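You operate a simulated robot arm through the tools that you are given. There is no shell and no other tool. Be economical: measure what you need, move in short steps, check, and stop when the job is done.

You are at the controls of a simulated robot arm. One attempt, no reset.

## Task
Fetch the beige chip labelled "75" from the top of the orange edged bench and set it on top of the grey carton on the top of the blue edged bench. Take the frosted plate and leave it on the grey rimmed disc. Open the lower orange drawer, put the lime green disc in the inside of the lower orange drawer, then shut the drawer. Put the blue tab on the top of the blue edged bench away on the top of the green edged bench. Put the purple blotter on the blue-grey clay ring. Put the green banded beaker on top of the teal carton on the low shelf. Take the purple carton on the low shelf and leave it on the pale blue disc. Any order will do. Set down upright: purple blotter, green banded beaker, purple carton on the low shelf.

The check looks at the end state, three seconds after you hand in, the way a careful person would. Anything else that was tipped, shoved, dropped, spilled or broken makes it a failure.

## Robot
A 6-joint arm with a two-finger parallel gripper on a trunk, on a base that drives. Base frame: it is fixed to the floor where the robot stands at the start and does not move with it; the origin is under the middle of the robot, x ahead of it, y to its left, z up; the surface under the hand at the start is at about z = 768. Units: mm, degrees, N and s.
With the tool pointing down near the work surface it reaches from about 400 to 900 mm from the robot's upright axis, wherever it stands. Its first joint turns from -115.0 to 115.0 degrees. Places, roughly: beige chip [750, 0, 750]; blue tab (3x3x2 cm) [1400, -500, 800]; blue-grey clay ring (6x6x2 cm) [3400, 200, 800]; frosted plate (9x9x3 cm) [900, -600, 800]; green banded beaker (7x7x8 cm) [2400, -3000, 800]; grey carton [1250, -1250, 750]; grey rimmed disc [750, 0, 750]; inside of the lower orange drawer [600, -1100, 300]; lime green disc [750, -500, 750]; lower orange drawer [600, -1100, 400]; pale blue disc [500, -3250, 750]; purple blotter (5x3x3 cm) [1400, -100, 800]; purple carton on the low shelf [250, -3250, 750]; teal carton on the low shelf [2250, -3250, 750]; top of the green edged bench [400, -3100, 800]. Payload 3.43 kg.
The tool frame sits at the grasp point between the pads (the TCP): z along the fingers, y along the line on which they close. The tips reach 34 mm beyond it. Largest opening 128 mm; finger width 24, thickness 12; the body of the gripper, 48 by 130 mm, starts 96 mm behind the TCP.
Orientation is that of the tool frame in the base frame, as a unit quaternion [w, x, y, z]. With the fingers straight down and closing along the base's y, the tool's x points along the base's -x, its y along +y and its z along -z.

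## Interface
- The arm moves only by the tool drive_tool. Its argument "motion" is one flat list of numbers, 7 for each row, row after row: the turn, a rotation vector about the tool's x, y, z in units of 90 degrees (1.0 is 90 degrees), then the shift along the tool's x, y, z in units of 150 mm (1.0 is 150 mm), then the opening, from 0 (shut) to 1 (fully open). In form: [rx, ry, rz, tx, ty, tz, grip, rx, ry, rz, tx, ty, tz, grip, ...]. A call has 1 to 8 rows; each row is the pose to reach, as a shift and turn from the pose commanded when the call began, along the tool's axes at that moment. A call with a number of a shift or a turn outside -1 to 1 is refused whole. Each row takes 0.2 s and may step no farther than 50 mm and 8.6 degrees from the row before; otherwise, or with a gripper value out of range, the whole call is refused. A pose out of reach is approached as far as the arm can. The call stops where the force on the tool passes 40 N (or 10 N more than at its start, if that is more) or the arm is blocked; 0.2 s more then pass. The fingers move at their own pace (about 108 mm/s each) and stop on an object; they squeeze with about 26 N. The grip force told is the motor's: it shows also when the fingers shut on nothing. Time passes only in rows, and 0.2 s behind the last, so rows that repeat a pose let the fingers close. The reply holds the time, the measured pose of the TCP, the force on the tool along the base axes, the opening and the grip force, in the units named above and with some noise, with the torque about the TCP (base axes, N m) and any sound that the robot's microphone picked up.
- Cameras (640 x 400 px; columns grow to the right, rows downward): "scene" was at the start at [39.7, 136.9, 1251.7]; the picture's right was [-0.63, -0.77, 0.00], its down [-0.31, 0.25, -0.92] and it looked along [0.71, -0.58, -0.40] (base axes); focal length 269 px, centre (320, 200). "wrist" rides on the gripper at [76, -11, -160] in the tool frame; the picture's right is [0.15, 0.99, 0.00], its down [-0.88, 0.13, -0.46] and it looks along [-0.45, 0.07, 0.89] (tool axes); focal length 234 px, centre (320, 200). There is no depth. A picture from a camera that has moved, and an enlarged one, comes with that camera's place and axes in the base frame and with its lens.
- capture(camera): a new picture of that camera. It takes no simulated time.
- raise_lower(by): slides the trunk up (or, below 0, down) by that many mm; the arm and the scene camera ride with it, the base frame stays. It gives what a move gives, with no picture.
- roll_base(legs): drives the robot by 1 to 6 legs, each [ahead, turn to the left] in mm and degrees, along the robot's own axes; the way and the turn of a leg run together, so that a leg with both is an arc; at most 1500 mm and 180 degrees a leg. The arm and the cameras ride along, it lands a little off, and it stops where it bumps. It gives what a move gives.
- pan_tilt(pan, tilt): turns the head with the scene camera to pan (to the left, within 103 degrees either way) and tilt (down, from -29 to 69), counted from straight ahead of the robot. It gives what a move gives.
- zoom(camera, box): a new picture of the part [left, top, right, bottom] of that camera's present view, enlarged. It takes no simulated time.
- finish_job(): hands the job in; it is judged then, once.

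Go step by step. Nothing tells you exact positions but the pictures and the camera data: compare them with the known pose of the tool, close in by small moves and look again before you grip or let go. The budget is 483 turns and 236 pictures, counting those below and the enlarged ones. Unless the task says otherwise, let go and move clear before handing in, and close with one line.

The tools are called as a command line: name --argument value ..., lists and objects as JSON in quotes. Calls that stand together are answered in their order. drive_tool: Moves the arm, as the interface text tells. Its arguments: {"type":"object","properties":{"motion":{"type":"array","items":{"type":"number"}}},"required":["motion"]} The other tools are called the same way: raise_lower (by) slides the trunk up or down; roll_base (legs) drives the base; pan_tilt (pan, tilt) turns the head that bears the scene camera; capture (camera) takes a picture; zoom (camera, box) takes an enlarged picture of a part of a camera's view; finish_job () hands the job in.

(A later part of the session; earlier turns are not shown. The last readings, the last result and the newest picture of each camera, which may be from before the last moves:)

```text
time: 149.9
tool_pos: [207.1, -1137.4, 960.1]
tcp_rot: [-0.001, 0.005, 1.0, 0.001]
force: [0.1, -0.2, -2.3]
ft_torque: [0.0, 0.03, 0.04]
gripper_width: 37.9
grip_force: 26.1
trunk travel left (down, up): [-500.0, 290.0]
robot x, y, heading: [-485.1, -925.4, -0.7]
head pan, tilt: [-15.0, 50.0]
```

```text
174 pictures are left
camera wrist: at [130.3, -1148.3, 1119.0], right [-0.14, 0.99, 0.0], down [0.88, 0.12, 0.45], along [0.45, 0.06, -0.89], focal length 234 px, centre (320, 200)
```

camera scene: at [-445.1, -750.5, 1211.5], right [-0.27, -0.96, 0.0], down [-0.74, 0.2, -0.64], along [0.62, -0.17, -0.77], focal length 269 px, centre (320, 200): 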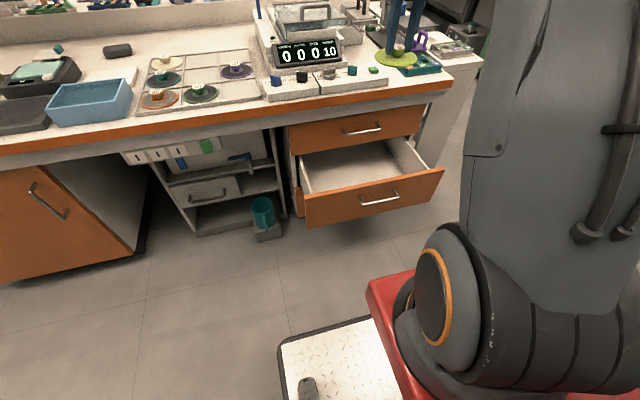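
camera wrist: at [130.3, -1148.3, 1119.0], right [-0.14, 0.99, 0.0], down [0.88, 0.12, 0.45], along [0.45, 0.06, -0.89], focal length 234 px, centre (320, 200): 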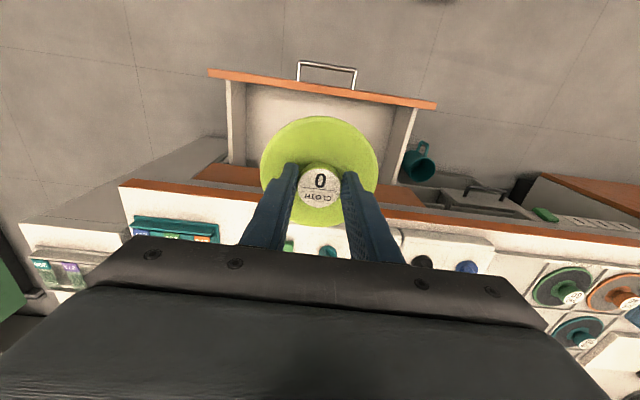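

The disc hangs over the open drawer. I move 15 mm forward and lower the trunk 350 mm.

drive_tool --motion '[0, 0, 0, -0.09, 0, 0, 0]'

raise_lower --by -350

capture --camera "scene"

capture --camera "wrist"

```text
time: 150.3
tool_pos: [219.3, -1137.8, 960.7]
tcp_rot: [-0.002, 0.005, 1.0, 0.001]
force: [-0.1, -0.2, -1.4]
ft_torque: [-0.01, -0.01, -0.03]
gripper_width: 38.0
grip_force: 26.1
trunk travel left (down, up): [-500.0, 290.0]
robot x, y, heading: [-486.7, -922.9, -0.4]
head pan, tilt: [-15.0, 50.0]
```

```text
time: 153.8
tool_pos: [220.2, -1137.5, 610.5]
tcp_rot: [0.0, 0.005, 1.0, 0.0]
force: [-0.2, 0.3, -1.8]
ft_torque: [-0.05, -0.04, 0.01]
gripper_width: 37.9
grip_force: 26.1
trunk travel left (down, up): [-150.0, 640.0]
robot x, y, heading: [-488.1, -927.4, -0.3]
head pan, tilt: [-15.0, 50.0]
```

```text
173 pictures are left
camera scene: at [-347.8, -751.2, 861.5], right [-0.27, -0.96, 0.0], down [-0.74, 0.2, -0.64], along [0.62, -0.17, -0.77], focal length 269 px, centre (320, 200)
```

scene: 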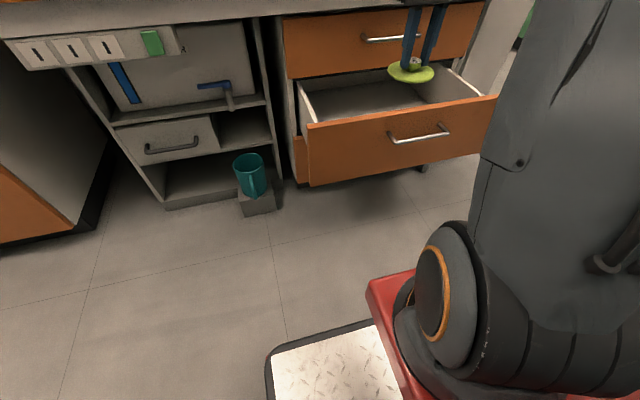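

```text
172 pictures are left
camera wrist: at [143.8, -1148.4, 769.0], right [-0.14, 0.99, 0.0], down [0.88, 0.12, 0.45], along [0.45, 0.06, -0.89], focal length 234 px, centre (320, 200)
```

wrist: 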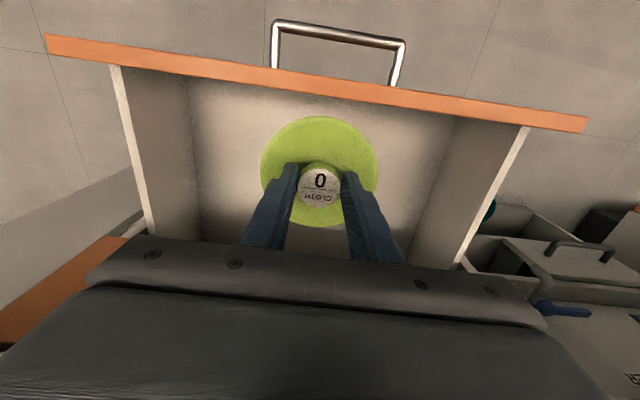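

The drawer is empty and the disc fits. I lower it in and feel for the floor.

drive_tool --motion '[0, 0, 0, -0.04, 0, 0.3, 0, 0, 0, 0, -0.04, 0, 0.6, 0, 0, 0, 0, -0.04, 0, 0.8, 0, 0, 0, 0, -0.04, 0, 0.9, 0, 0, 0, 0, -0.04, 0, 0.97, 0]'

capture --camera "wrist"

```text
time: 154.9
tool_pos: [227.1, -1138.4, 463.0]
tcp_rot: [-0.001, 0.004, 1.0, 0.001]
force: [-0.3, -0.2, -2.1]
ft_torque: [0.04, -0.01, -0.02]
gripper_width: 38.0
grip_force: 26.4
trunk travel left (down, up): [-150.0, 640.0]
robot x, y, heading: [-491.6, -926.7, -0.3]
head pan, tilt: [-15.0, 50.0]
```

```text
171 pictures are left
camera wrist: at [149.6, -1148.4, 622.5], right [-0.14, 0.99, 0.0], down [0.88, 0.12, 0.45], along [0.45, 0.06, -0.89], focal length 234 px, centre (320, 200)
```

wrist: 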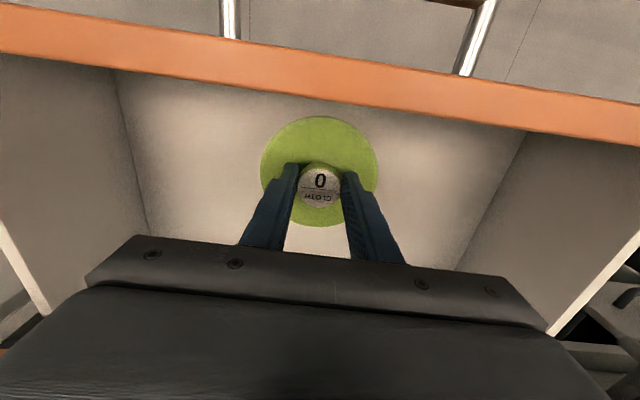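

drive_tool --motion '[0, 0, 0, 0, 0, 0.05, 0, 0, 0, 0, 0, 0, 0.1, 0, 0, 0, 0, 0, 0, 0.14, 0]'

drive_tool --motion '[0, 0, 0, 0, 0, 0.03, 0, 0, 0, 0, 0, 0, 0.06, 0, 0, 0, 0, 0, 0, 0.09, 0]'

```text
time: 155.8
tool_pos: [226.6, -1138.1, 442.8]
tcp_rot: [0.0, 0.004, 1.0, 0.001]
force: [0.2, 1.6, -1.2]
ft_torque: [0.0, 0.01, 0.01]
gripper_width: 37.9
grip_force: 26.1
trunk travel left (down, up): [-150.0, 640.0]
robot x, y, heading: [-490.2, -929.0, -0.4]
head pan, tilt: [-15.0, 50.0]
```

```text
time: 156.6
tool_pos: [226.4, -1138.1, 430.9]
tcp_rot: [-0.001, 0.004, 1.0, 0.0]
force: [0.3, 0.5, -1.7]
ft_torque: [-0.04, 0.03, 0.0]
gripper_width: 37.5
grip_force: 26.1
trunk travel left (down, up): [-150.0, 640.0]
robot x, y, heading: [-489.6, -928.1, -0.3]
head pan, tilt: [-15.0, 50.0]
```

drive_tool --motion '[0, 0, 0, 0, 0, 0.03, 0, 0, 0, 0, 0, 0, 0.06, 0, 0, 0, 0, 0, 0, 0.09, 0, 0, 0, 0, 0, 0, 0.12, 0]'

capture --camera "scene"

```text
time: 157.6
tool_pos: [225.6, -1136.5, 413.3]
tcp_rot: [-0.001, 0.005, 1.0, 0.0]
force: [-0.2, 0.0, -1.6]
ft_torque: [0.01, 0.02, -0.03]
gripper_width: 37.8
grip_force: 25.9
trunk travel left (down, up): [-150.0, 640.0]
robot x, y, heading: [-489.2, -929.0, -0.3]
head pan, tilt: [-15.0, 50.0]
```

```text
170 pictures are left
camera scene: at [-347.8, -751.2, 861.5], right [-0.27, -0.96, 0.0], down [-0.74, 0.2, -0.64], along [0.62, -0.17, -0.77], focal length 269 px, centre (320, 200)
```

scene: 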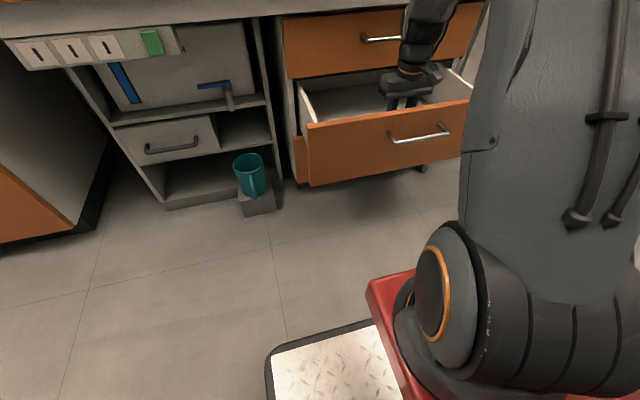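

drive_tool --motion '[0, 0, 0, 0, 0, 0.04, 0, 0, 0, 0, 0, 0, 0.08, 0, 0, 0, 0, 0, 0, 0.12, 0, 0, 0, 0, 0, 0, 0.16, 0, 0, 0, 0, 0, 0, 0.2, 0]'

capture --camera "wrist"

```text
time: 158.8
tool_pos: [227.0, -1137.3, 384.7]
tcp_rot: [0.001, 0.005, 1.0, 0.0]
force: [1.1, 2.7, 32.1]
ft_torque: [0.08, 0.13, 0.01]
gripper_width: 38.1
grip_force: 25.3
trunk travel left (down, up): [-150.0, 640.0]
robot x, y, heading: [-494.4, -930.4, -0.5]
head pan, tilt: [-15.0, 50.0]
```

```text
169 pictures are left
camera wrist: at [149.7, -1148.2, 542.5], right [-0.14, 0.99, 0.0], down [0.88, 0.12, 0.46], along [0.45, 0.06, -0.89], focal length 234 px, centre (320, 200)
```

wrist: 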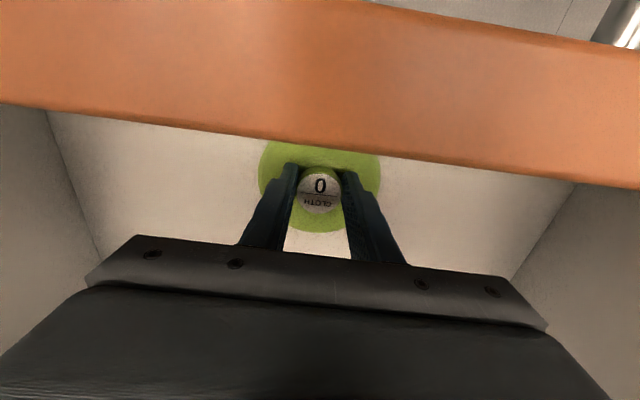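

Contact with the drawer floor. I release and raise out.

drive_tool --motion '[0, 0, 0, 0, 0, -0.01, 0.3, 0, 0, 0, 0, 0, -0.01, 0.5, 0, 0, 0, 0, 0, -0.2, 0.5, 0, 0, 0, 0, 0, -0.5, 0.5, 0, 0, 0, 0, 0, -0.8, 0.5, 0, 0, 0, 0, 0, -1.0, 0.5]'

capture --camera "wrist"

```text
time: 160.2
tool_pos: [227.3, -1138.4, 532.0]
tcp_rot: [-0.001, 0.004, 1.0, 0.001]
force: [1.0, 0.0, -0.1]
ft_torque: [0.0, -0.02, -0.01]
gripper_width: 63.8
grip_force: 0.0
trunk travel left (down, up): [-150.0, 640.0]
robot x, y, heading: [-489.5, -923.3, -0.2]
head pan, tilt: [-15.0, 50.0]
```

```text
168 pictures are left
camera wrist: at [150.7, -1148.5, 691.0], right [-0.14, 0.99, 0.0], down [0.88, 0.12, 0.45], along [0.45, 0.06, -0.89], focal length 234 px, centre (320, 200)
```

wrist: 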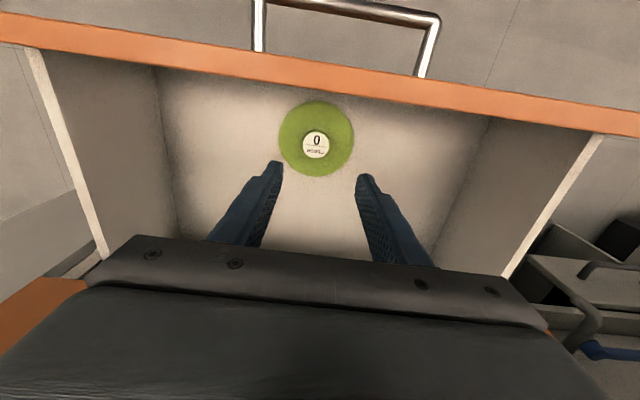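

The disc is in. I now retreat in front of the drawer and pitch the tool forward to push it shut.

drive_tool --motion '[0, 0, 0, 0, 0, -0.3, 0.3, 0, 0, 0, 0, 0, -0.6, 0.1, 0, 0, 0, 0.3, 0, -0.7, 0, 0, 0, 0, 0.6, 0, -0.7, 0, 0, 0, 0, 0.9, 0, -0.7, 0]'

drive_tool --motion '[0, -0.09, 0, 0.2, 0, 0, 0, 0, -0.18, 0, 0.4, 0, 0, 0, 0, -0.27, 0, 0.4, 0, 0, 0, 0, -0.36, 0, 0.4, 0, 0, 0, 0, -0.45, 0, 0.4, 0, 0, 0, 0, -0.54, 0, 0.4, 0, 0, 0, 0, -0.63, 0, 0.4, 0, 0, 0, 0, -0.72, 0, 0.4, 0, 0, 0]'

drive_tool --motion '[0, -0.09, 0, 0, 0, 0, 0, 0, -0.18, 0, 0, 0, 0, 0, 0, -0.28, 0, 0, 0, 0, 0]'

capture --camera "scene"

```text
time: 161.3
tool_pos: [90.4, -1136.6, 637.5]
tcp_rot: [-0.002, 0.004, 1.0, 0.001]
force: [0.1, 0.8, -0.1]
ft_torque: [-0.02, -0.02, -0.01]
gripper_width: 0.0
grip_force: 26.3
trunk travel left (down, up): [-150.0, 640.0]
robot x, y, heading: [-490.4, -924.8, -0.3]
head pan, tilt: [-15.0, 50.0]
```

```text
time: 163.2
tool_pos: [56.4, -1181.5, 660.9]
tcp_rot: [0.535, 0.003, 0.845, -0.001]
force: [0.2, -0.2, 0.8]
ft_torque: [-0.01, 0.01, 0.0]
gripper_width: 0.0
grip_force: 25.9
out of reach, approached as far as the arm can: row 6, 7, 8
trunk travel left (down, up): [-150.0, 640.0]
robot x, y, heading: [-491.2, -923.0, -0.3]
head pan, tilt: [-15.0, 50.0]
```

```text
refused: row 3 steps farther than a row can; nothing moved
```

```text
167 pictures are left
camera scene: at [-347.9, -751.2, 861.5], right [-0.27, -0.96, 0.0], down [-0.74, 0.2, -0.64], along [0.62, -0.17, -0.77], focal length 269 px, centre (320, 200)
```

scene: 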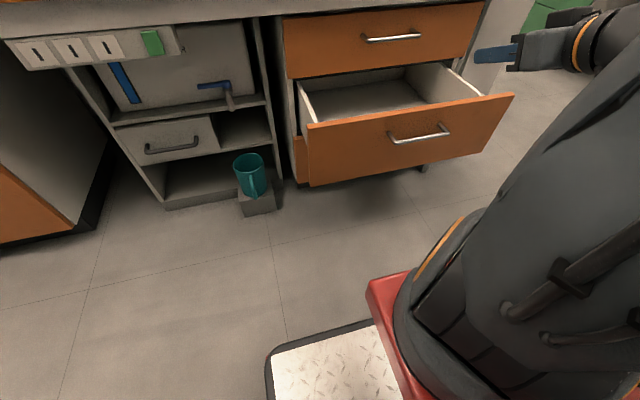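

The tool points forward and ~25° down, good enough for pushing. I lower the trunk so the tips meet the drawer front above its handle.

raise_lower --by -146

capture --camera "scene"

capture --camera "wrist"

```text
time: 164.9
tool_pos: [93.8, -1183.8, 515.1]
tcp_rot: [0.534, 0.003, 0.845, -0.001]
force: [0.2, 0.7, 0.4]
ft_torque: [-0.01, -0.01, 0.01]
gripper_width: 0.0
grip_force: 25.7
trunk travel left (down, up): [-4.0, 786.0]
robot x, y, heading: [-489.2, -927.6, -0.5]
head pan, tilt: [-15.0, 50.0]
```

```text
166 pictures are left
camera scene: at [-307.2, -751.5, 715.5], right [-0.27, -0.96, 0.0], down [-0.74, 0.2, -0.64], along [0.62, -0.17, -0.77], focal length 269 px, centre (320, 200)
```

scene: 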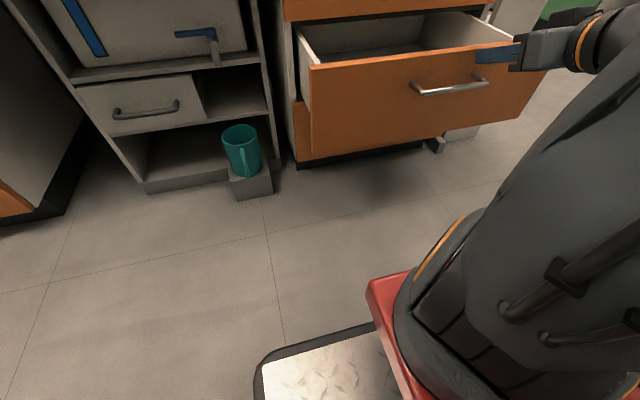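

```text
165 pictures are left
camera wrist: at [-84.1, -1192.8, 515.4], right [-0.06, 0.99, -0.13], down [-0.03, 0.13, 0.99], along [1.0, 0.06, 0.03], focal length 234 px, centre (320, 200)
```

wrist: 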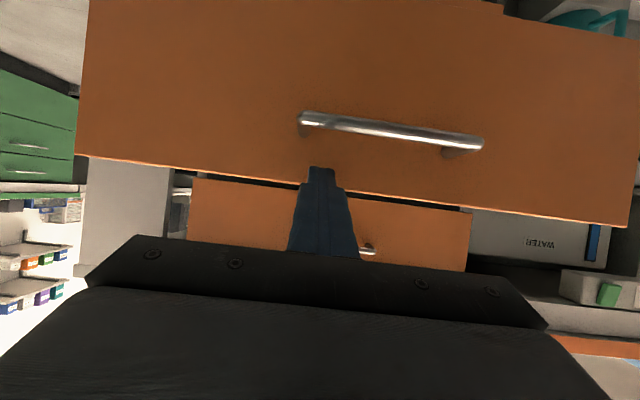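

The tips overlap the panel's top edge only slightly, so I lower 14 mm, shift left and push forward.

drive_tool --motion '[0, 0, 0, 0.085, 0.13, 0.039, 0, 0, 0, 0, 0.02, 0.13, 0.178, 0, 0, 0, 0, -0.045, 0.13, 0.317, 0, 0, 0, 0, -0.11, 0.13, 0.456, 0, 0, 0, 0, -0.175, 0.13, 0.595, 0, 0, 0, 0, -0.24, 0.13, 0.734, 0]'

capture --camera "wrist"

```text
time: 166.3
tool_pos: [207.2, -1164.0, 502.4]
tcp_rot: [0.534, 0.003, 0.846, -0.001]
force: [-0.1, 0.6, -0.1]
ft_torque: [0.02, 0.0, -0.01]
gripper_width: 0.0
grip_force: 25.2
out of reach, approached as far as the arm can: row 1, 2
trunk travel left (down, up): [-4.0, 786.0]
robot x, y, heading: [-488.2, -925.8, -0.6]
head pan, tilt: [-15.0, 50.0]
```

```text
164 pictures are left
camera wrist: at [30.8, -1174.2, 501.0], right [-0.06, 0.99, -0.13], down [-0.03, 0.13, 0.99], along [1.0, 0.06, 0.02], focal length 234 px, centre (320, 200)
```

wrist: 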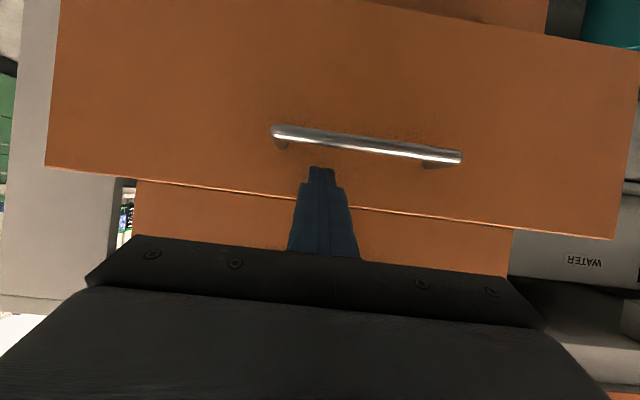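

Pushing works; the drawer is moving in. I continue.

drive_tool --motion '[0, 0, 0, -0.065, 0, 0.139, 0, 0, 0, 0, -0.13, 0, 0.278, 0, 0, 0, 0, -0.195, 0, 0.417, 0, 0, 0, 0, -0.24, 0, 0.514, 0, 0, 0, 0, -0.282, 0, 0.604, 0]'

drive_tool --motion '[0, 0, 0, -0.02, 0, 0.042, 0, 0, 0, 0, -0.04, 0, 0.085, 0, 0, 0, 0, -0.06, 0, 0.128, 0]'

capture --camera "wrist"

```text
time: 167.5
tool_pos: [308.6, -1165.1, 500.4]
tcp_rot: [0.534, 0.003, 0.845, 0.0]
force: [-0.6, 0.4, 1.2]
ft_torque: [-0.03, -0.02, -0.01]
gripper_width: 0.0
grip_force: 25.7
trunk travel left (down, up): [-4.0, 786.0]
robot x, y, heading: [-491.1, -925.5, -0.4]
head pan, tilt: [-15.0, 50.0]
```

```text
time: 168.3
tool_pos: [328.2, -1163.5, 501.3]
tcp_rot: [0.534, 0.002, 0.846, 0.0]
force: [-36.3, 7.5, 8.5]
ft_torque: [-0.07, -0.16, 0.31]
gripper_width: 0.1
grip_force: 26.2
trunk travel left (down, up): [-4.0, 786.0]
robot x, y, heading: [-487.8, -923.5, -0.6]
head pan, tilt: [-15.0, 50.0]
```

```text
163 pictures are left
camera wrist: at [149.9, -1174.4, 500.5], right [-0.06, 0.99, -0.13], down [-0.03, 0.13, 0.99], along [1.0, 0.06, 0.02], focal length 234 px, centre (320, 200)
```

wrist: 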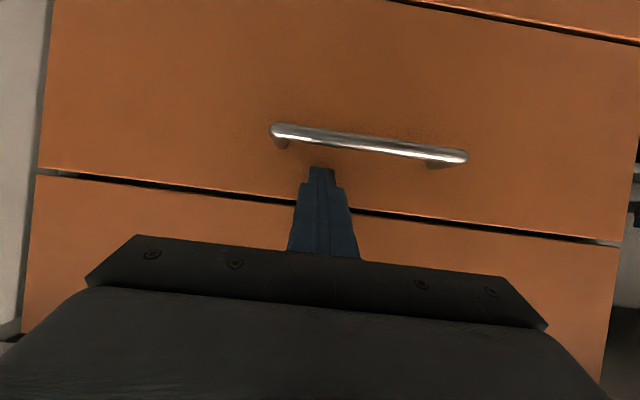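

The drawer is shut flush. I withdraw, raise the trunk, and restore the downward tool.

drive_tool --motion '[0, 0, 0, 0.12, 0, -0.28, 0, 0, 0, 0, 0.25, 0, -0.55, 0, 0, 0, 0, 0.38, 0, -0.82, 0]'

raise_lower --by 500

drive_tool --motion '[0, 0.09, 0, 0, 0, 0, 0, 0, 0.18, 0, 0, 0, 0, 0, 0, 0.27, 0, 0, 0, 0, 0, 0, 0.36, 0, 0, 0, 0, 0, 0, 0.45, 0, 0, 0, 0, 0, 0, 0.54, 0, 0, 0, 0, 0, 0, 0.63, 0, 0, 0, 0, 0, 0, 0.715, 0, 0, 0, 0, 0.3]'

pan_tilt --pan -10 --tilt 40

capture --camera "scene"

```text
time: 169.1
tool_pos: [194.3, -1163.6, 500.6]
tcp_rot: [0.535, 0.003, 0.845, 0.0]
force: [0.5, 0.2, -1.0]
ft_torque: [0.01, 0.04, 0.01]
gripper_width: 0.2
grip_force: 25.9
trunk travel left (down, up): [-4.0, 786.0]
robot x, y, heading: [-488.2, -920.2, -0.2]
head pan, tilt: [-15.0, 50.0]
```

```text
refused: 500 is not a number from -400 to 400
```

```text
time: 170.9
tool_pos: [195.2, -1161.8, 501.9]
tcp_rot: [0.001, 0.003, 1.0, 0.0]
force: [-0.7, 0.5, 0.5]
ft_torque: [-0.02, 0.04, 0.02]
gripper_width: 38.5
grip_force: 0.1
trunk travel left (down, up): [-4.0, 786.0]
robot x, y, heading: [-488.7, -927.4, -0.3]
head pan, tilt: [-15.0, 50.0]
```

```text
time: 171.6
tool_pos: [194.2, -1164.1, 502.0]
tcp_rot: [0.003, 0.004, 1.0, 0.001]
force: [-0.6, 0.7, 0.4]
ft_torque: [0.04, -0.02, 0.0]
gripper_width: 38.3
grip_force: 0.2
trunk travel left (down, up): [-4.0, 786.0]
robot x, y, heading: [-489.8, -928.9, -0.1]
head pan, tilt: [-10.0, 40.0]
```

```text
162 pictures are left
camera scene: at [-297.8, -746.4, 729.6], right [-0.18, -0.98, 0.0], down [-0.63, 0.12, -0.77], along [0.75, -0.14, -0.64], focal length 269 px, centre (320, 200)
```

scene: 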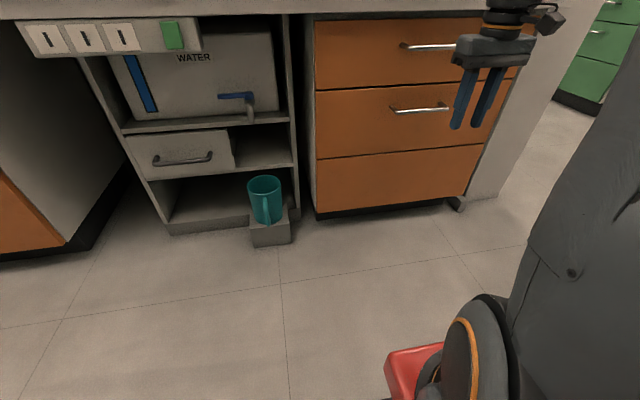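

Drawer is closed. I raise everything and drive to the chip tray.

raise_lower --by 400

raise_lower --by 96

roll_base --legs '[[0, 90], [780, 0], [0, -90], [470, 0]]'

capture --camera "scene"

capture --camera "wrist"

```text
time: 175.4
tool_pos: [194.3, -1164.0, 902.2]
tcp_rot: [0.002, 0.004, 1.0, 0.001]
force: [-1.1, -0.3, -1.0]
ft_torque: [0.05, 0.01, -0.02]
gripper_width: 38.5
grip_force: 0.1
trunk travel left (down, up): [-404.0, 386.0]
robot x, y, heading: [-488.7, -923.3, -0.3]
head pan, tilt: [-10.0, 40.0]
```

```text
time: 176.7
tool_pos: [194.4, -1163.3, 998.4]
tcp_rot: [0.002, 0.003, 1.0, 0.001]
force: [0.2, 0.6, 0.8]
ft_torque: [-0.01, -0.02, -0.04]
gripper_width: 38.4
grip_force: 0.1
trunk travel left (down, up): [-500.0, 290.0]
robot x, y, heading: [-489.6, -926.1, -0.3]
head pan, tilt: [-10.0, 40.0]
```

```text
time: 190.9
tool_pos: [674.4, -384.0, 998.1]
tcp_rot: [0.002, 0.002, 1.0, 0.0]
force: [-0.2, -0.4, 0.6]
ft_torque: [-0.02, -0.03, -0.01]
gripper_width: 38.3
grip_force: 0.1
trunk travel left (down, up): [-500.0, 290.0]
robot x, y, heading: [-7.4, -147.8, -0.3]
head pan, tilt: [-10.0, 40.0]
```

```text
161 pictures are left
camera scene: at [43.0, 33.3, 1225.7], right [-0.18, -0.98, 0.0], down [-0.63, 0.11, -0.77], along [0.75, -0.14, -0.64], focal length 269 px, centre (320, 200)
```

scene: 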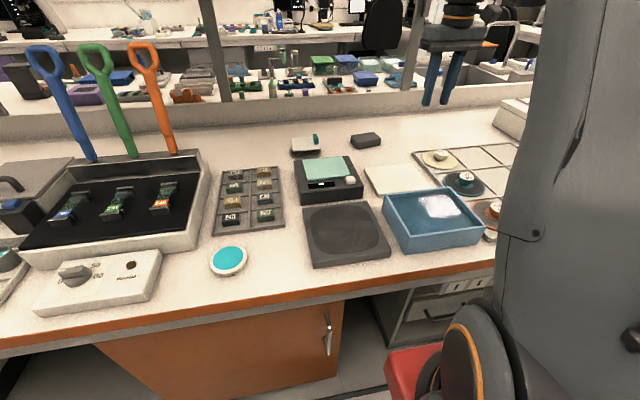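

```text
160 pictures are left
camera wrist: at [596.8, -394.8, 1156.5], right [-0.14, 0.99, 0.0], down [0.88, 0.13, 0.46], along [0.45, 0.07, -0.89], focal length 234 px, centre (320, 200)
```

wrist: 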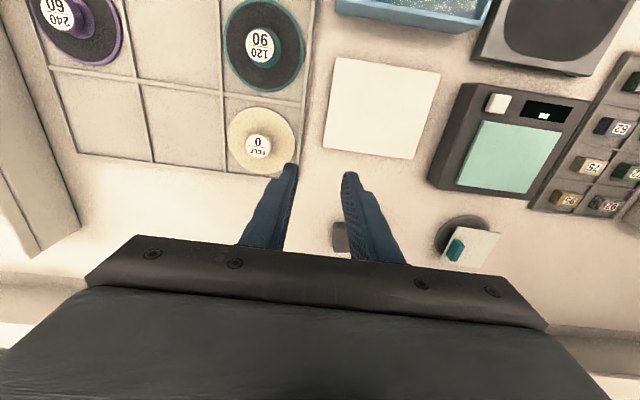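

Chip "75" is around (650,65). I move above it.

drive_tool --motion '[0, 0, 0, 0.05, 0.33, 0, 0.3, 0, 0, 0, 0.1, 0.66, 0, 0.3, 0, 0, 0, 0.15, 0.99, 0, 0.3]'

drive_tool --motion '[0, 0, 0, 0, 0.33, 0, 0.3, 0, 0, 0, 0, 0.66, 0, 0.3, 0, 0, 0, 0, 0.99, 0, 0.3]'

drive_tool --motion '[0, 0, 0, 0, 0.33, 0, 0.3, 0, 0, 0, 0, 0.66, 0, 0.3, 0, 0, 0, 0, 0.98, 0, 0.3, 0, 0, 0, 0, 0.98, 0.3, 0.3, 0, 0, 0, 0, 0.98, 0.6, 0.3]'

capture --camera "wrist"

```text
time: 191.8
tool_pos: [653.2, -235.4, 999.2]
tcp_rot: [0.001, 0.002, 1.0, 0.001]
force: [-0.2, -0.4, -0.3]
ft_torque: [0.06, 0.0, -0.01]
gripper_width: 38.6
grip_force: 0.1
trunk travel left (down, up): [-500.0, 290.0]
robot x, y, heading: [-9.2, -148.7, -0.4]
head pan, tilt: [-10.0, 40.0]
```

```text
time: 192.6
tool_pos: [652.6, -86.7, 1000.3]
tcp_rot: [0.001, 0.002, 1.0, 0.001]
force: [0.0, -0.2, 0.0]
ft_torque: [0.05, 0.0, -0.01]
gripper_width: 38.3
grip_force: 0.1
trunk travel left (down, up): [-500.0, 290.0]
robot x, y, heading: [-10.1, -147.2, -0.5]
head pan, tilt: [-10.0, 40.0]
```

```text
time: 193.8
tool_pos: [653.2, 60.9, 908.8]
tcp_rot: [0.002, 0.002, 1.0, 0.001]
force: [0.8, -0.1, 0.2]
ft_torque: [0.03, -0.02, 0.01]
gripper_width: 38.3
grip_force: 0.0
trunk travel left (down, up): [-500.0, 290.0]
robot x, y, heading: [-11.2, -148.1, -0.4]
head pan, tilt: [-10.0, 40.0]
```

```text
159 pictures are left
camera wrist: at [576.0, 49.2, 1067.2], right [-0.14, 0.99, 0.0], down [0.88, 0.13, 0.46], along [0.46, 0.07, -0.89], focal length 234 px, centre (320, 200)
```

wrist: 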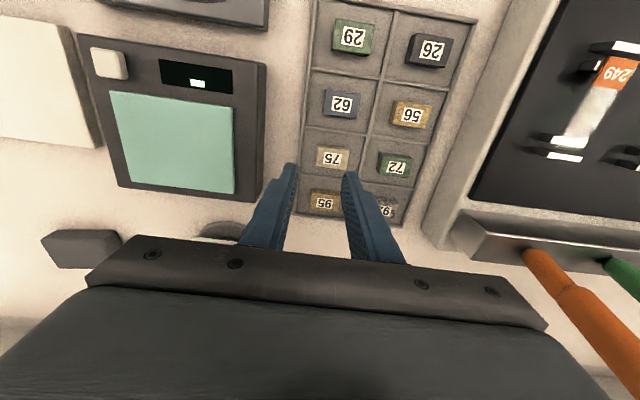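

zoom --camera "wrist" --box '[290, 100, 434, 190]'

zoom --camera "scene" --box '[200, 155, 312, 225]'

```text
4.44 times, centred on (362, 145) of wrist
camera zoom: at [576.0, 49.2, 1067.2], right [-0.14, 0.99, 0.0], down [0.88, 0.13, 0.46], along [0.46, 0.07, -0.89], focal length 1041 px, centre (133, 444)
```

zoom: 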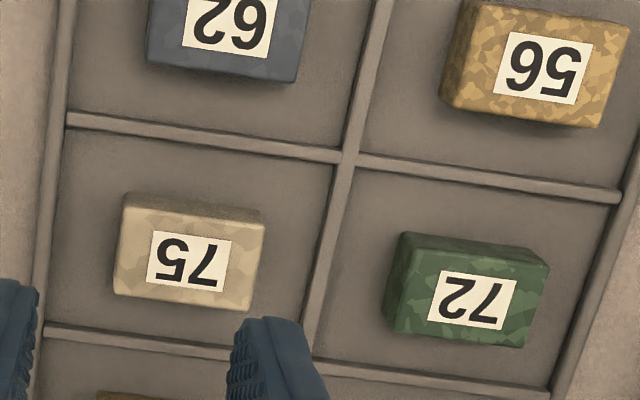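

```text
5.71 times, centred on (256, 190) of scene
camera zoom: at [42.7, 33.4, 1225.7], right [-0.18, -0.98, 0.0], down [-0.63, 0.11, -0.77], along [0.75, -0.14, -0.64], focal length 1536 px, centre (686, 257)
```

zoom: 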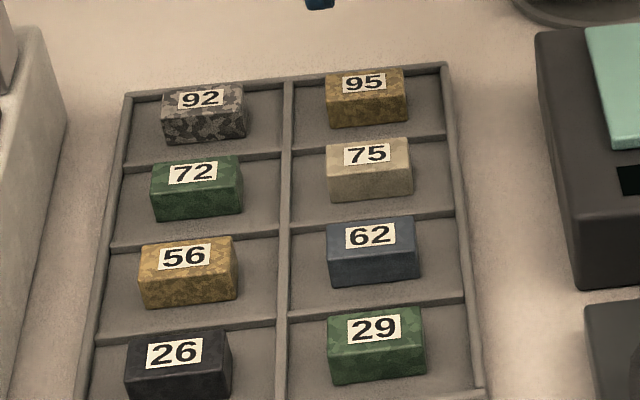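

Chip is ~39 mm wide in y at (657,77). I align with opening ~50 mm and descend part way.

drive_tool --motion '[0, 0, 0, -0.03, 0.107, 0.1, 0.42, 0, 0, 0, -0.03, 0.107, 0.35, 0.42]'

zoom --camera "wrist" --box '[200, 80, 456, 240]'

```text
time: 194.3
tool_pos: [659.1, 76.3, 857.6]
tcp_rot: [0.003, 0.002, 1.0, 0.0]
force: [-0.1, 0.2, 0.3]
ft_torque: [0.02, -0.04, -0.02]
gripper_width: 53.9
grip_force: 0.0
trunk travel left (down, up): [-500.0, 290.0]
robot x, y, heading: [-8.5, -147.8, -0.2]
head pan, tilt: [-10.0, 40.0]
```

```text
2.50 times, centred on (328, 160) of wrist
camera zoom: at [581.6, 65.3, 1015.6], right [-0.14, 0.99, 0.0], down [0.88, 0.13, 0.46], along [0.46, 0.07, -0.89], focal length 585 px, centre (300, 300)
```

zoom: 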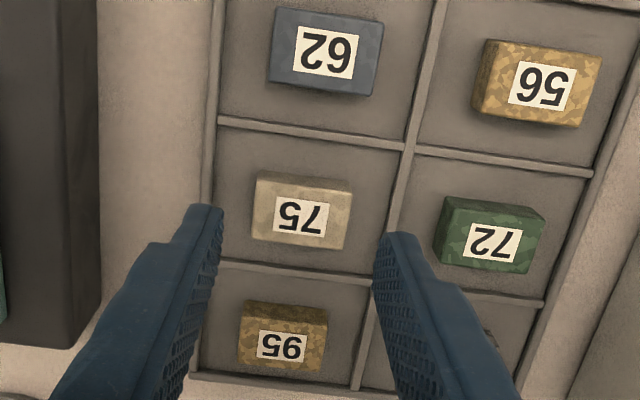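

drive_tool --motion '[0, 0, 0, 0, 0.01, 0.15, 0.42, 0, 0, 0, 0, 0.01, 0.275, 0.42]'

zoom --camera "wrist" --box '[200, 80, 456, 240]'

```text
time: 194.9
tool_pos: [658.0, 77.6, 815.4]
tcp_rot: [0.003, 0.002, 1.0, 0.0]
force: [-0.4, 0.1, -0.3]
ft_torque: [-0.04, -0.02, -0.04]
gripper_width: 53.7
grip_force: 0.0
trunk travel left (down, up): [-500.0, 290.0]
robot x, y, heading: [-9.2, -145.1, -0.2]
head pan, tilt: [-10.0, 40.0]
```

```text
2.50 times, centred on (328, 160) of wrist
camera zoom: at [580.5, 67.0, 973.4], right [-0.14, 0.99, 0.0], down [0.88, 0.13, 0.46], along [0.46, 0.07, -0.89], focal length 585 px, centre (300, 300)
```

zoom: 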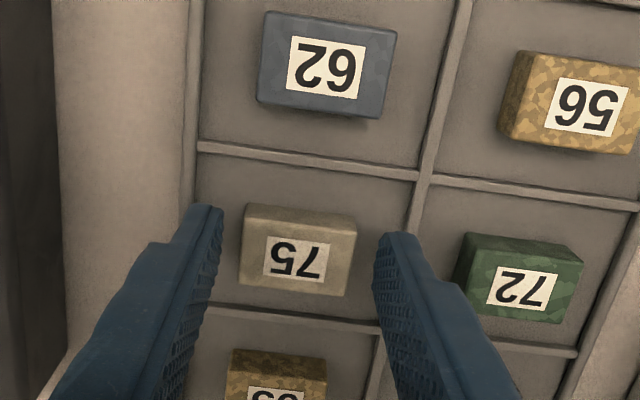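

drive_tool --motion '[0, 0, 0, 0, 0, 0.027, 0.42, 0, 0, 0, 0, 0, 0.027, 0.1, 0, 0, 0, 0, 0, 0.027, 0, 0, 0, 0, 0, 0, 0.027, 0]'

drive_tool --motion '[0, 0, 0, 0, 0, -0.1, 0, 0, 0, 0, 0, 0, -0.3, 0, 0, 0, 0, 0, 0, -0.6, 0, 0, 0, 0, 0, 0, -0.9, 0]'

capture --camera "wrist"

```text
time: 195.9
tool_pos: [659.2, 78.0, 812.3]
tcp_rot: [0.002, 0.002, 1.0, 0.001]
force: [-0.6, -0.3, -0.5]
ft_torque: [-0.01, 0.0, -0.04]
gripper_width: 38.9
grip_force: 26.3
trunk travel left (down, up): [-500.0, 290.0]
robot x, y, heading: [-10.8, -150.5, -0.0]
head pan, tilt: [-10.0, 40.0]
```

```text
time: 196.9
tool_pos: [656.9, 78.6, 946.3]
tcp_rot: [0.001, 0.002, 1.0, 0.001]
force: [0.5, 0.3, -0.6]
ft_torque: [0.01, 0.0, 0.02]
gripper_width: 39.0
grip_force: 26.0
trunk travel left (down, up): [-500.0, 290.0]
robot x, y, heading: [-11.2, -146.5, -0.4]
head pan, tilt: [-10.0, 40.0]
```

```text
154 pictures are left
camera wrist: at [580.9, 67.9, 1104.5], right [-0.14, 0.99, 0.0], down [0.88, 0.13, 0.46], along [0.45, 0.07, -0.89], focal length 234 px, centre (320, 200)
```

wrist: 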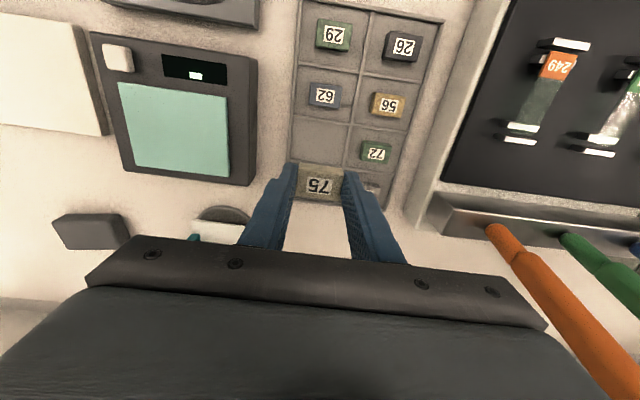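

Chip held. I raise it and drive round to the aisle beyond the island's end.

drive_tool --motion '[0, 0, 0, 0, 0, -0.3, 0, 0, 0, 0, 0, 0, -0.6, 0]'

roll_base --legs '[[-450, 0], [0, -90], [1000, 0], [950, 0], [0, 90]]'

pan_tilt --pan 0 --tilt 25

capture --camera "scene"

pan_tilt --pan -65 --tilt 25

capture --camera "scene"

```text
time: 197.6
tool_pos: [657.8, 78.7, 1035.5]
tcp_rot: [0.001, 0.002, 1.0, 0.001]
force: [-0.2, -0.3, -1.6]
ft_torque: [0.03, 0.01, 0.01]
gripper_width: 39.0
grip_force: 25.7
trunk travel left (down, up): [-500.0, 290.0]
robot x, y, heading: [-7.7, -147.1, -0.0]
head pan, tilt: [-10.0, 40.0]
```

```text
time: 217.2
tool_pos: [215.3, -1871.5, 1034.9]
tcp_rot: [0.001, 0.002, 1.0, 0.001]
force: [-1.6, 0.1, 0.0]
ft_torque: [0.0, 0.02, 0.0]
gripper_width: 39.0
grip_force: 25.8
trunk travel left (down, up): [-500.0, 290.0]
robot x, y, heading: [-450.9, -2099.2, -0.5]
head pan, tilt: [-10.0, 40.0]
```

```text
time: 218.0
tool_pos: [215.9, -1871.5, 1035.3]
tcp_rot: [0.003, 0.001, 1.0, 0.001]
force: [1.0, 0.4, -1.1]
ft_torque: [-0.01, 0.0, 0.0]
gripper_width: 39.1
grip_force: 26.1
trunk travel left (down, up): [-500.0, 290.0]
robot x, y, heading: [-450.8, -2098.3, -0.1]
head pan, tilt: [0.0, 25.0]
```

```text
153 pictures are left
camera scene: at [-391.7, -1902.3, 1248.9], right [-0.01, -1.0, 0.0], down [-0.42, 0.0, -0.91], along [0.91, -0.01, -0.42], focal length 269 px, centre (320, 200)
```

scene: 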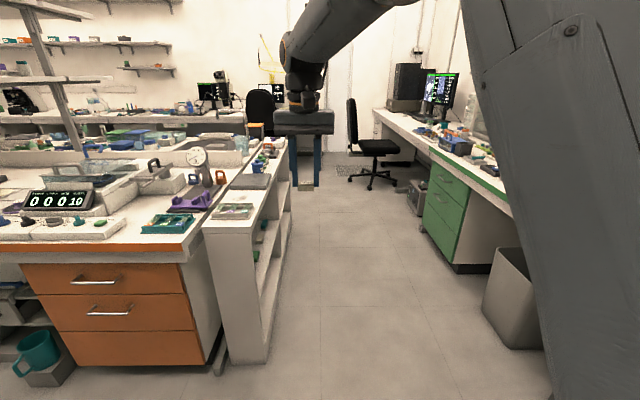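

```text
time: 219.3
tool_pos: [214.8, -1872.1, 1035.1]
tcp_rot: [0.002, 0.002, 1.0, 0.001]
force: [0.4, 0.2, -0.5]
ft_torque: [0.01, 0.0, -0.01]
gripper_width: 39.3
grip_force: 26.3
trunk travel left (down, up): [-500.0, 290.0]
robot x, y, heading: [-453.2, -2096.9, -0.2]
head pan, tilt: [-65.0, 25.0]
```

```text
152 pictures are left
camera scene: at [-445.3, -1985.4, 1249.0], right [-0.91, -0.42, 0.0], down [-0.18, 0.38, -0.91], along [0.38, -0.82, -0.42], focal length 269 px, centre (320, 200)
```

scene: 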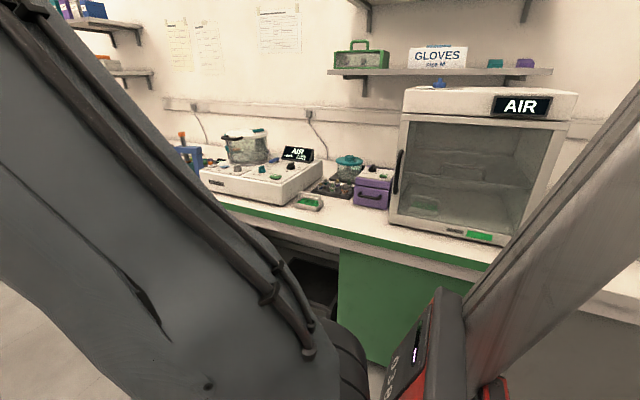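

The aisle is clear. I drive to x≈1250 and turn to face the island's end.

roll_base --legs '[[1500, 0], [200, 0]]'

pan_tilt --pan 70 --tilt 35

capture --camera "scene"

```text
time: 228.0
tool_pos: [1924.8, -1889.5, 1035.9]
tcp_rot: [0.002, 0.005, 1.0, 0.0]
force: [-0.3, -0.1, -1.1]
ft_torque: [0.03, 0.03, 0.01]
gripper_width: 39.2
grip_force: 26.0
trunk travel left (down, up): [-500.0, 290.0]
robot x, y, heading: [1253.3, -2111.6, -0.6]
head pan, tilt: [-65.0, 25.0]
```

```text
time: 230.2
tool_pos: [1924.0, -1889.0, 1035.5]
tcp_rot: [0.002, 0.006, 1.0, 0.001]
force: [1.2, -0.1, -0.3]
ft_torque: [0.0, -0.02, -0.01]
gripper_width: 39.2
grip_force: 25.6
trunk travel left (down, up): [-500.0, 290.0]
robot x, y, heading: [1255.4, -2108.9, -0.8]
head pan, tilt: [70.0, 35.0]
```

```text
151 pictures are left
camera scene: at [1256.9, -1832.4, 1233.2], right [0.94, -0.35, 0.0], down [-0.2, -0.54, -0.82], along [0.29, 0.77, -0.57], focal length 269 px, centre (320, 200)
```

scene: 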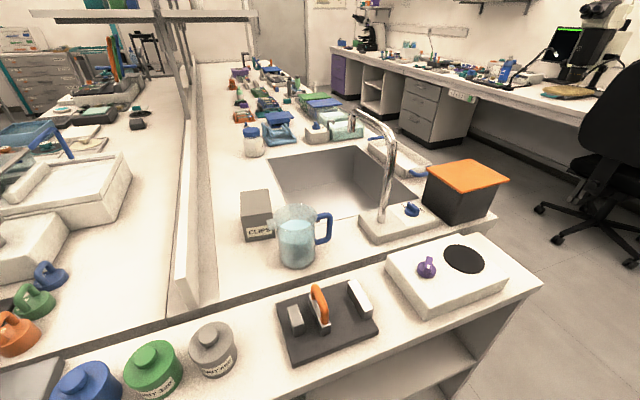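

The grey carton "CLIPS" is near (1300,-1245), with a water pitcher in front of it and a tall faucet to the right. I turn to face it.

roll_base --legs '[[0, 90.5], [90, 0]]'

pan_tilt --pan -10 --tilt 35

capture --camera "scene"

capture --camera "wrist"

```text
time: 235.1
tool_pos: [1037.3, -1351.1, 1035.0]
tcp_rot: [0.001, -0.702, 0.712, 0.001]
force: [-0.4, -0.7, -1.3]
ft_torque: [0.01, 0.0, 0.0]
gripper_width: 39.1
grip_force: 26.2
trunk travel left (down, up): [-500.0, 290.0]
robot x, y, heading: [1258.2, -2020.7, 89.2]
head pan, tilt: [70.0, 35.0]
```

```text
time: 236.6
tool_pos: [1036.8, -1349.3, 1035.4]
tcp_rot: [0.001, -0.703, 0.711, 0.002]
force: [-0.1, 0.1, -0.7]
ft_torque: [-0.01, 0.0, -0.02]
gripper_width: 38.8
grip_force: 26.1
trunk travel left (down, up): [-500.0, 290.0]
robot x, y, heading: [1259.5, -2020.2, 89.2]
head pan, tilt: [-10.0, 35.0]
```

```text
150 pictures are left
camera scene: at [1078.7, -1963.1, 1233.2], right [0.98, -0.19, 0.0], down [-0.11, -0.56, -0.82], along [0.15, 0.8, -0.57], focal length 269 px, centre (320, 200)
```

scene: 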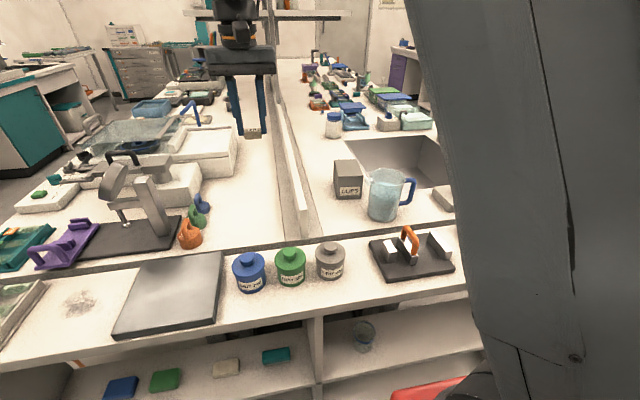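

```text
149 pictures are left
camera wrist: at [1046.4, -1426.5, 1193.9], right [-0.99, -0.13, 0.0], down [-0.12, 0.88, 0.46], along [-0.06, 0.46, -0.89], focal length 234 px, centre (320, 200)
```

wrist: 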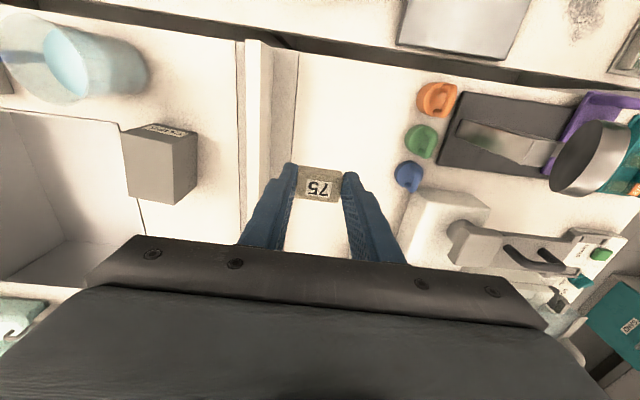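

Carton top triangulates to (1289,-1270, 851). I move the chip over it.

drive_tool --motion '[0, 0, 0, -0.09, -0.28, 0, 0, 0, 0, 0, -0.18, -0.56, 0, 0, 0, 0, 0, -0.273, -0.837, 0, 0]'

drive_tool --motion '[0, 0, 0, -0.09, -0.28, 0, 0, 0, 0, 0, -0.18, -0.56, 0, 0, 0, 0, 0, -0.273, -0.837, 0, 0, 0, 0, 0, -0.273, -0.837, 0.3, 0, 0, 0, 0, -0.273, -0.837, 0.6, 0]'

capture --camera "wrist"

zoom --camera "scene" --box '[270, 100, 430, 200]'

```text
time: 237.4
tool_pos: [1162.0, -1312.0, 1035.3]
tcp_rot: [0.001, -0.703, 0.712, 0.001]
force: [-0.3, -0.1, -1.2]
ft_torque: [0.02, -0.09, 0.0]
gripper_width: 39.0
grip_force: 26.2
trunk travel left (down, up): [-500.0, 290.0]
robot x, y, heading: [1257.3, -2020.4, 89.1]
head pan, tilt: [-10.0, 35.0]
```

```text
time: 238.6
tool_pos: [1289.3, -1271.3, 946.1]
tcp_rot: [0.001, -0.703, 0.711, 0.003]
force: [0.1, -0.3, -0.2]
ft_torque: [0.03, 0.03, -0.01]
gripper_width: 39.2
grip_force: 25.9
trunk travel left (down, up): [-500.0, 290.0]
robot x, y, heading: [1257.1, -2018.8, 89.1]
head pan, tilt: [-10.0, 35.0]
```

```text
148 pictures are left
camera wrist: at [1299.0, -1348.4, 1104.3], right [-0.99, -0.13, 0.0], down [-0.12, 0.88, 0.46], along [-0.06, 0.46, -0.89], focal length 234 px, centre (320, 200)
```

wrist: 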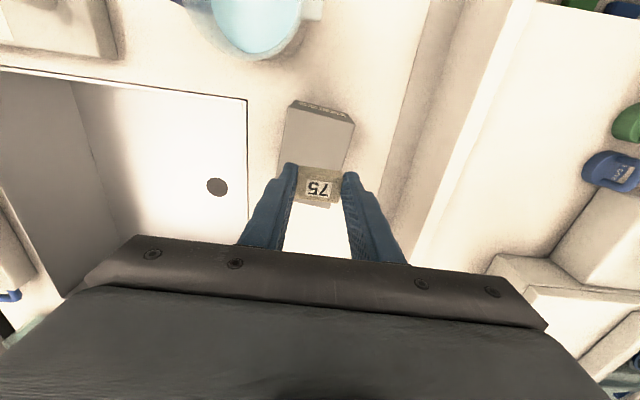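

```text
4.00 times, centred on (350, 150) of scene
camera zoom: at [1078.8, -1963.4, 1233.2], right [0.98, -0.19, 0.0], down [-0.11, -0.56, -0.82], along [0.15, 0.8, -0.57], focal length 1075 px, centre (200, 400)
```

zoom: 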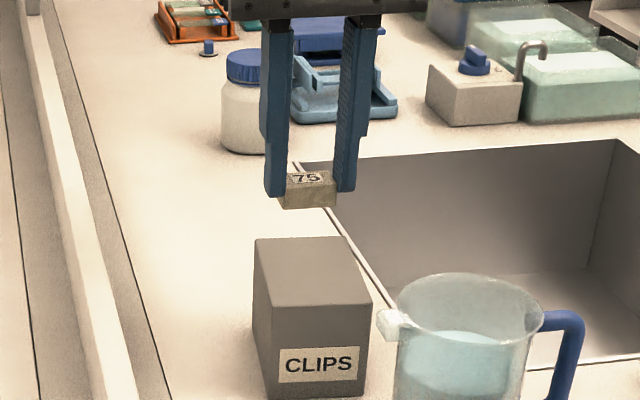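

Well centred. I lower gently onto the carton.

drive_tool --motion '[0, 0, 0, 0, -0.015, 0.15, 0, 0, 0, 0, 0, -0.015, 0.27, 0, 0, 0, 0, 0, -0.015, 0.31, 0]'

zoom --camera "scene" --box '[270, 100, 430, 200]'

```text
time: 239.4
tool_pos: [1291.5, -1271.1, 898.5]
tcp_rot: [0.001, -0.702, 0.712, 0.003]
force: [1.0, -0.5, -1.3]
ft_torque: [-0.01, 0.01, -0.05]
gripper_width: 38.8
grip_force: 26.0
trunk travel left (down, up): [-500.0, 290.0]
robot x, y, heading: [1257.3, -2020.2, 89.1]
head pan, tilt: [-10.0, 35.0]
```

```text
4.00 times, centred on (350, 150) of scene
camera zoom: at [1078.8, -1963.1, 1233.2], right [0.98, -0.19, 0.0], down [-0.11, -0.56, -0.82], along [0.15, 0.8, -0.57], focal length 1075 px, centre (200, 400)
```

zoom: 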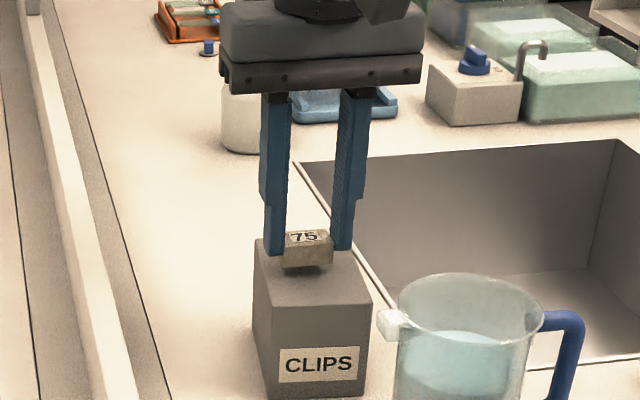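

drive_tool --motion '[0, 0, 0, 0.03, 0, 0.02, 0, 0, 0, 0, 0.03, 0, 0.04, 0, 0, 0, 0, 0.03, 0, 0.055, 0]'

```text
time: 240.2
tool_pos: [1290.8, -1274.5, 889.9]
tcp_rot: [0.0, -0.703, 0.711, 0.002]
force: [0.2, -0.3, 0.1]
ft_torque: [-0.01, -0.01, -0.01]
gripper_width: 38.9
grip_force: 25.5
trunk travel left (down, up): [-500.0, 290.0]
robot x, y, heading: [1256.2, -2017.4, 89.3]
head pan, tilt: [-10.0, 35.0]
```

drive_tool --motion '[0, 0, 0, 0, 0, 0.013, 0, 0, 0, 0, 0, 0, 0.026, 0, 0, 0, 0, 0, 0, 0.026, 0]'

zoom --camera "scene" --box '[270, 100, 430, 200]'

```text
time: 241.0
tool_pos: [1291.6, -1275.3, 888.3]
tcp_rot: [0.002, -0.703, 0.711, 0.002]
force: [-0.5, -0.1, 11.6]
ft_torque: [0.0, -0.05, -0.01]
gripper_width: 38.9
grip_force: 26.0
trunk travel left (down, up): [-500.0, 290.0]
robot x, y, heading: [1259.9, -2022.3, 89.3]
head pan, tilt: [-10.0, 35.0]
```

```text
4.00 times, centred on (350, 150) of scene
camera zoom: at [1078.8, -1963.6, 1233.3], right [0.98, -0.19, 0.0], down [-0.11, -0.56, -0.82], along [0.15, 0.8, -0.57], focal length 1075 px, centre (200, 400)
```

zoom: 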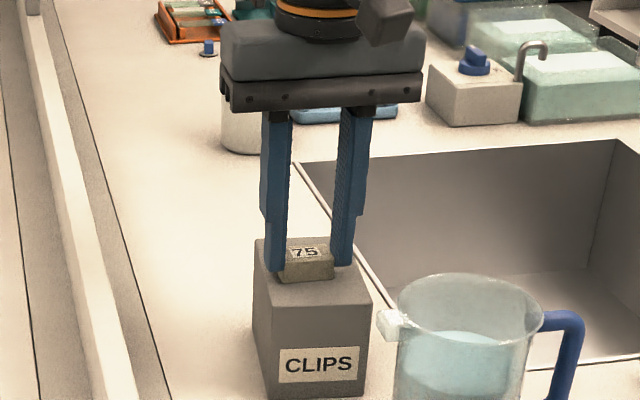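

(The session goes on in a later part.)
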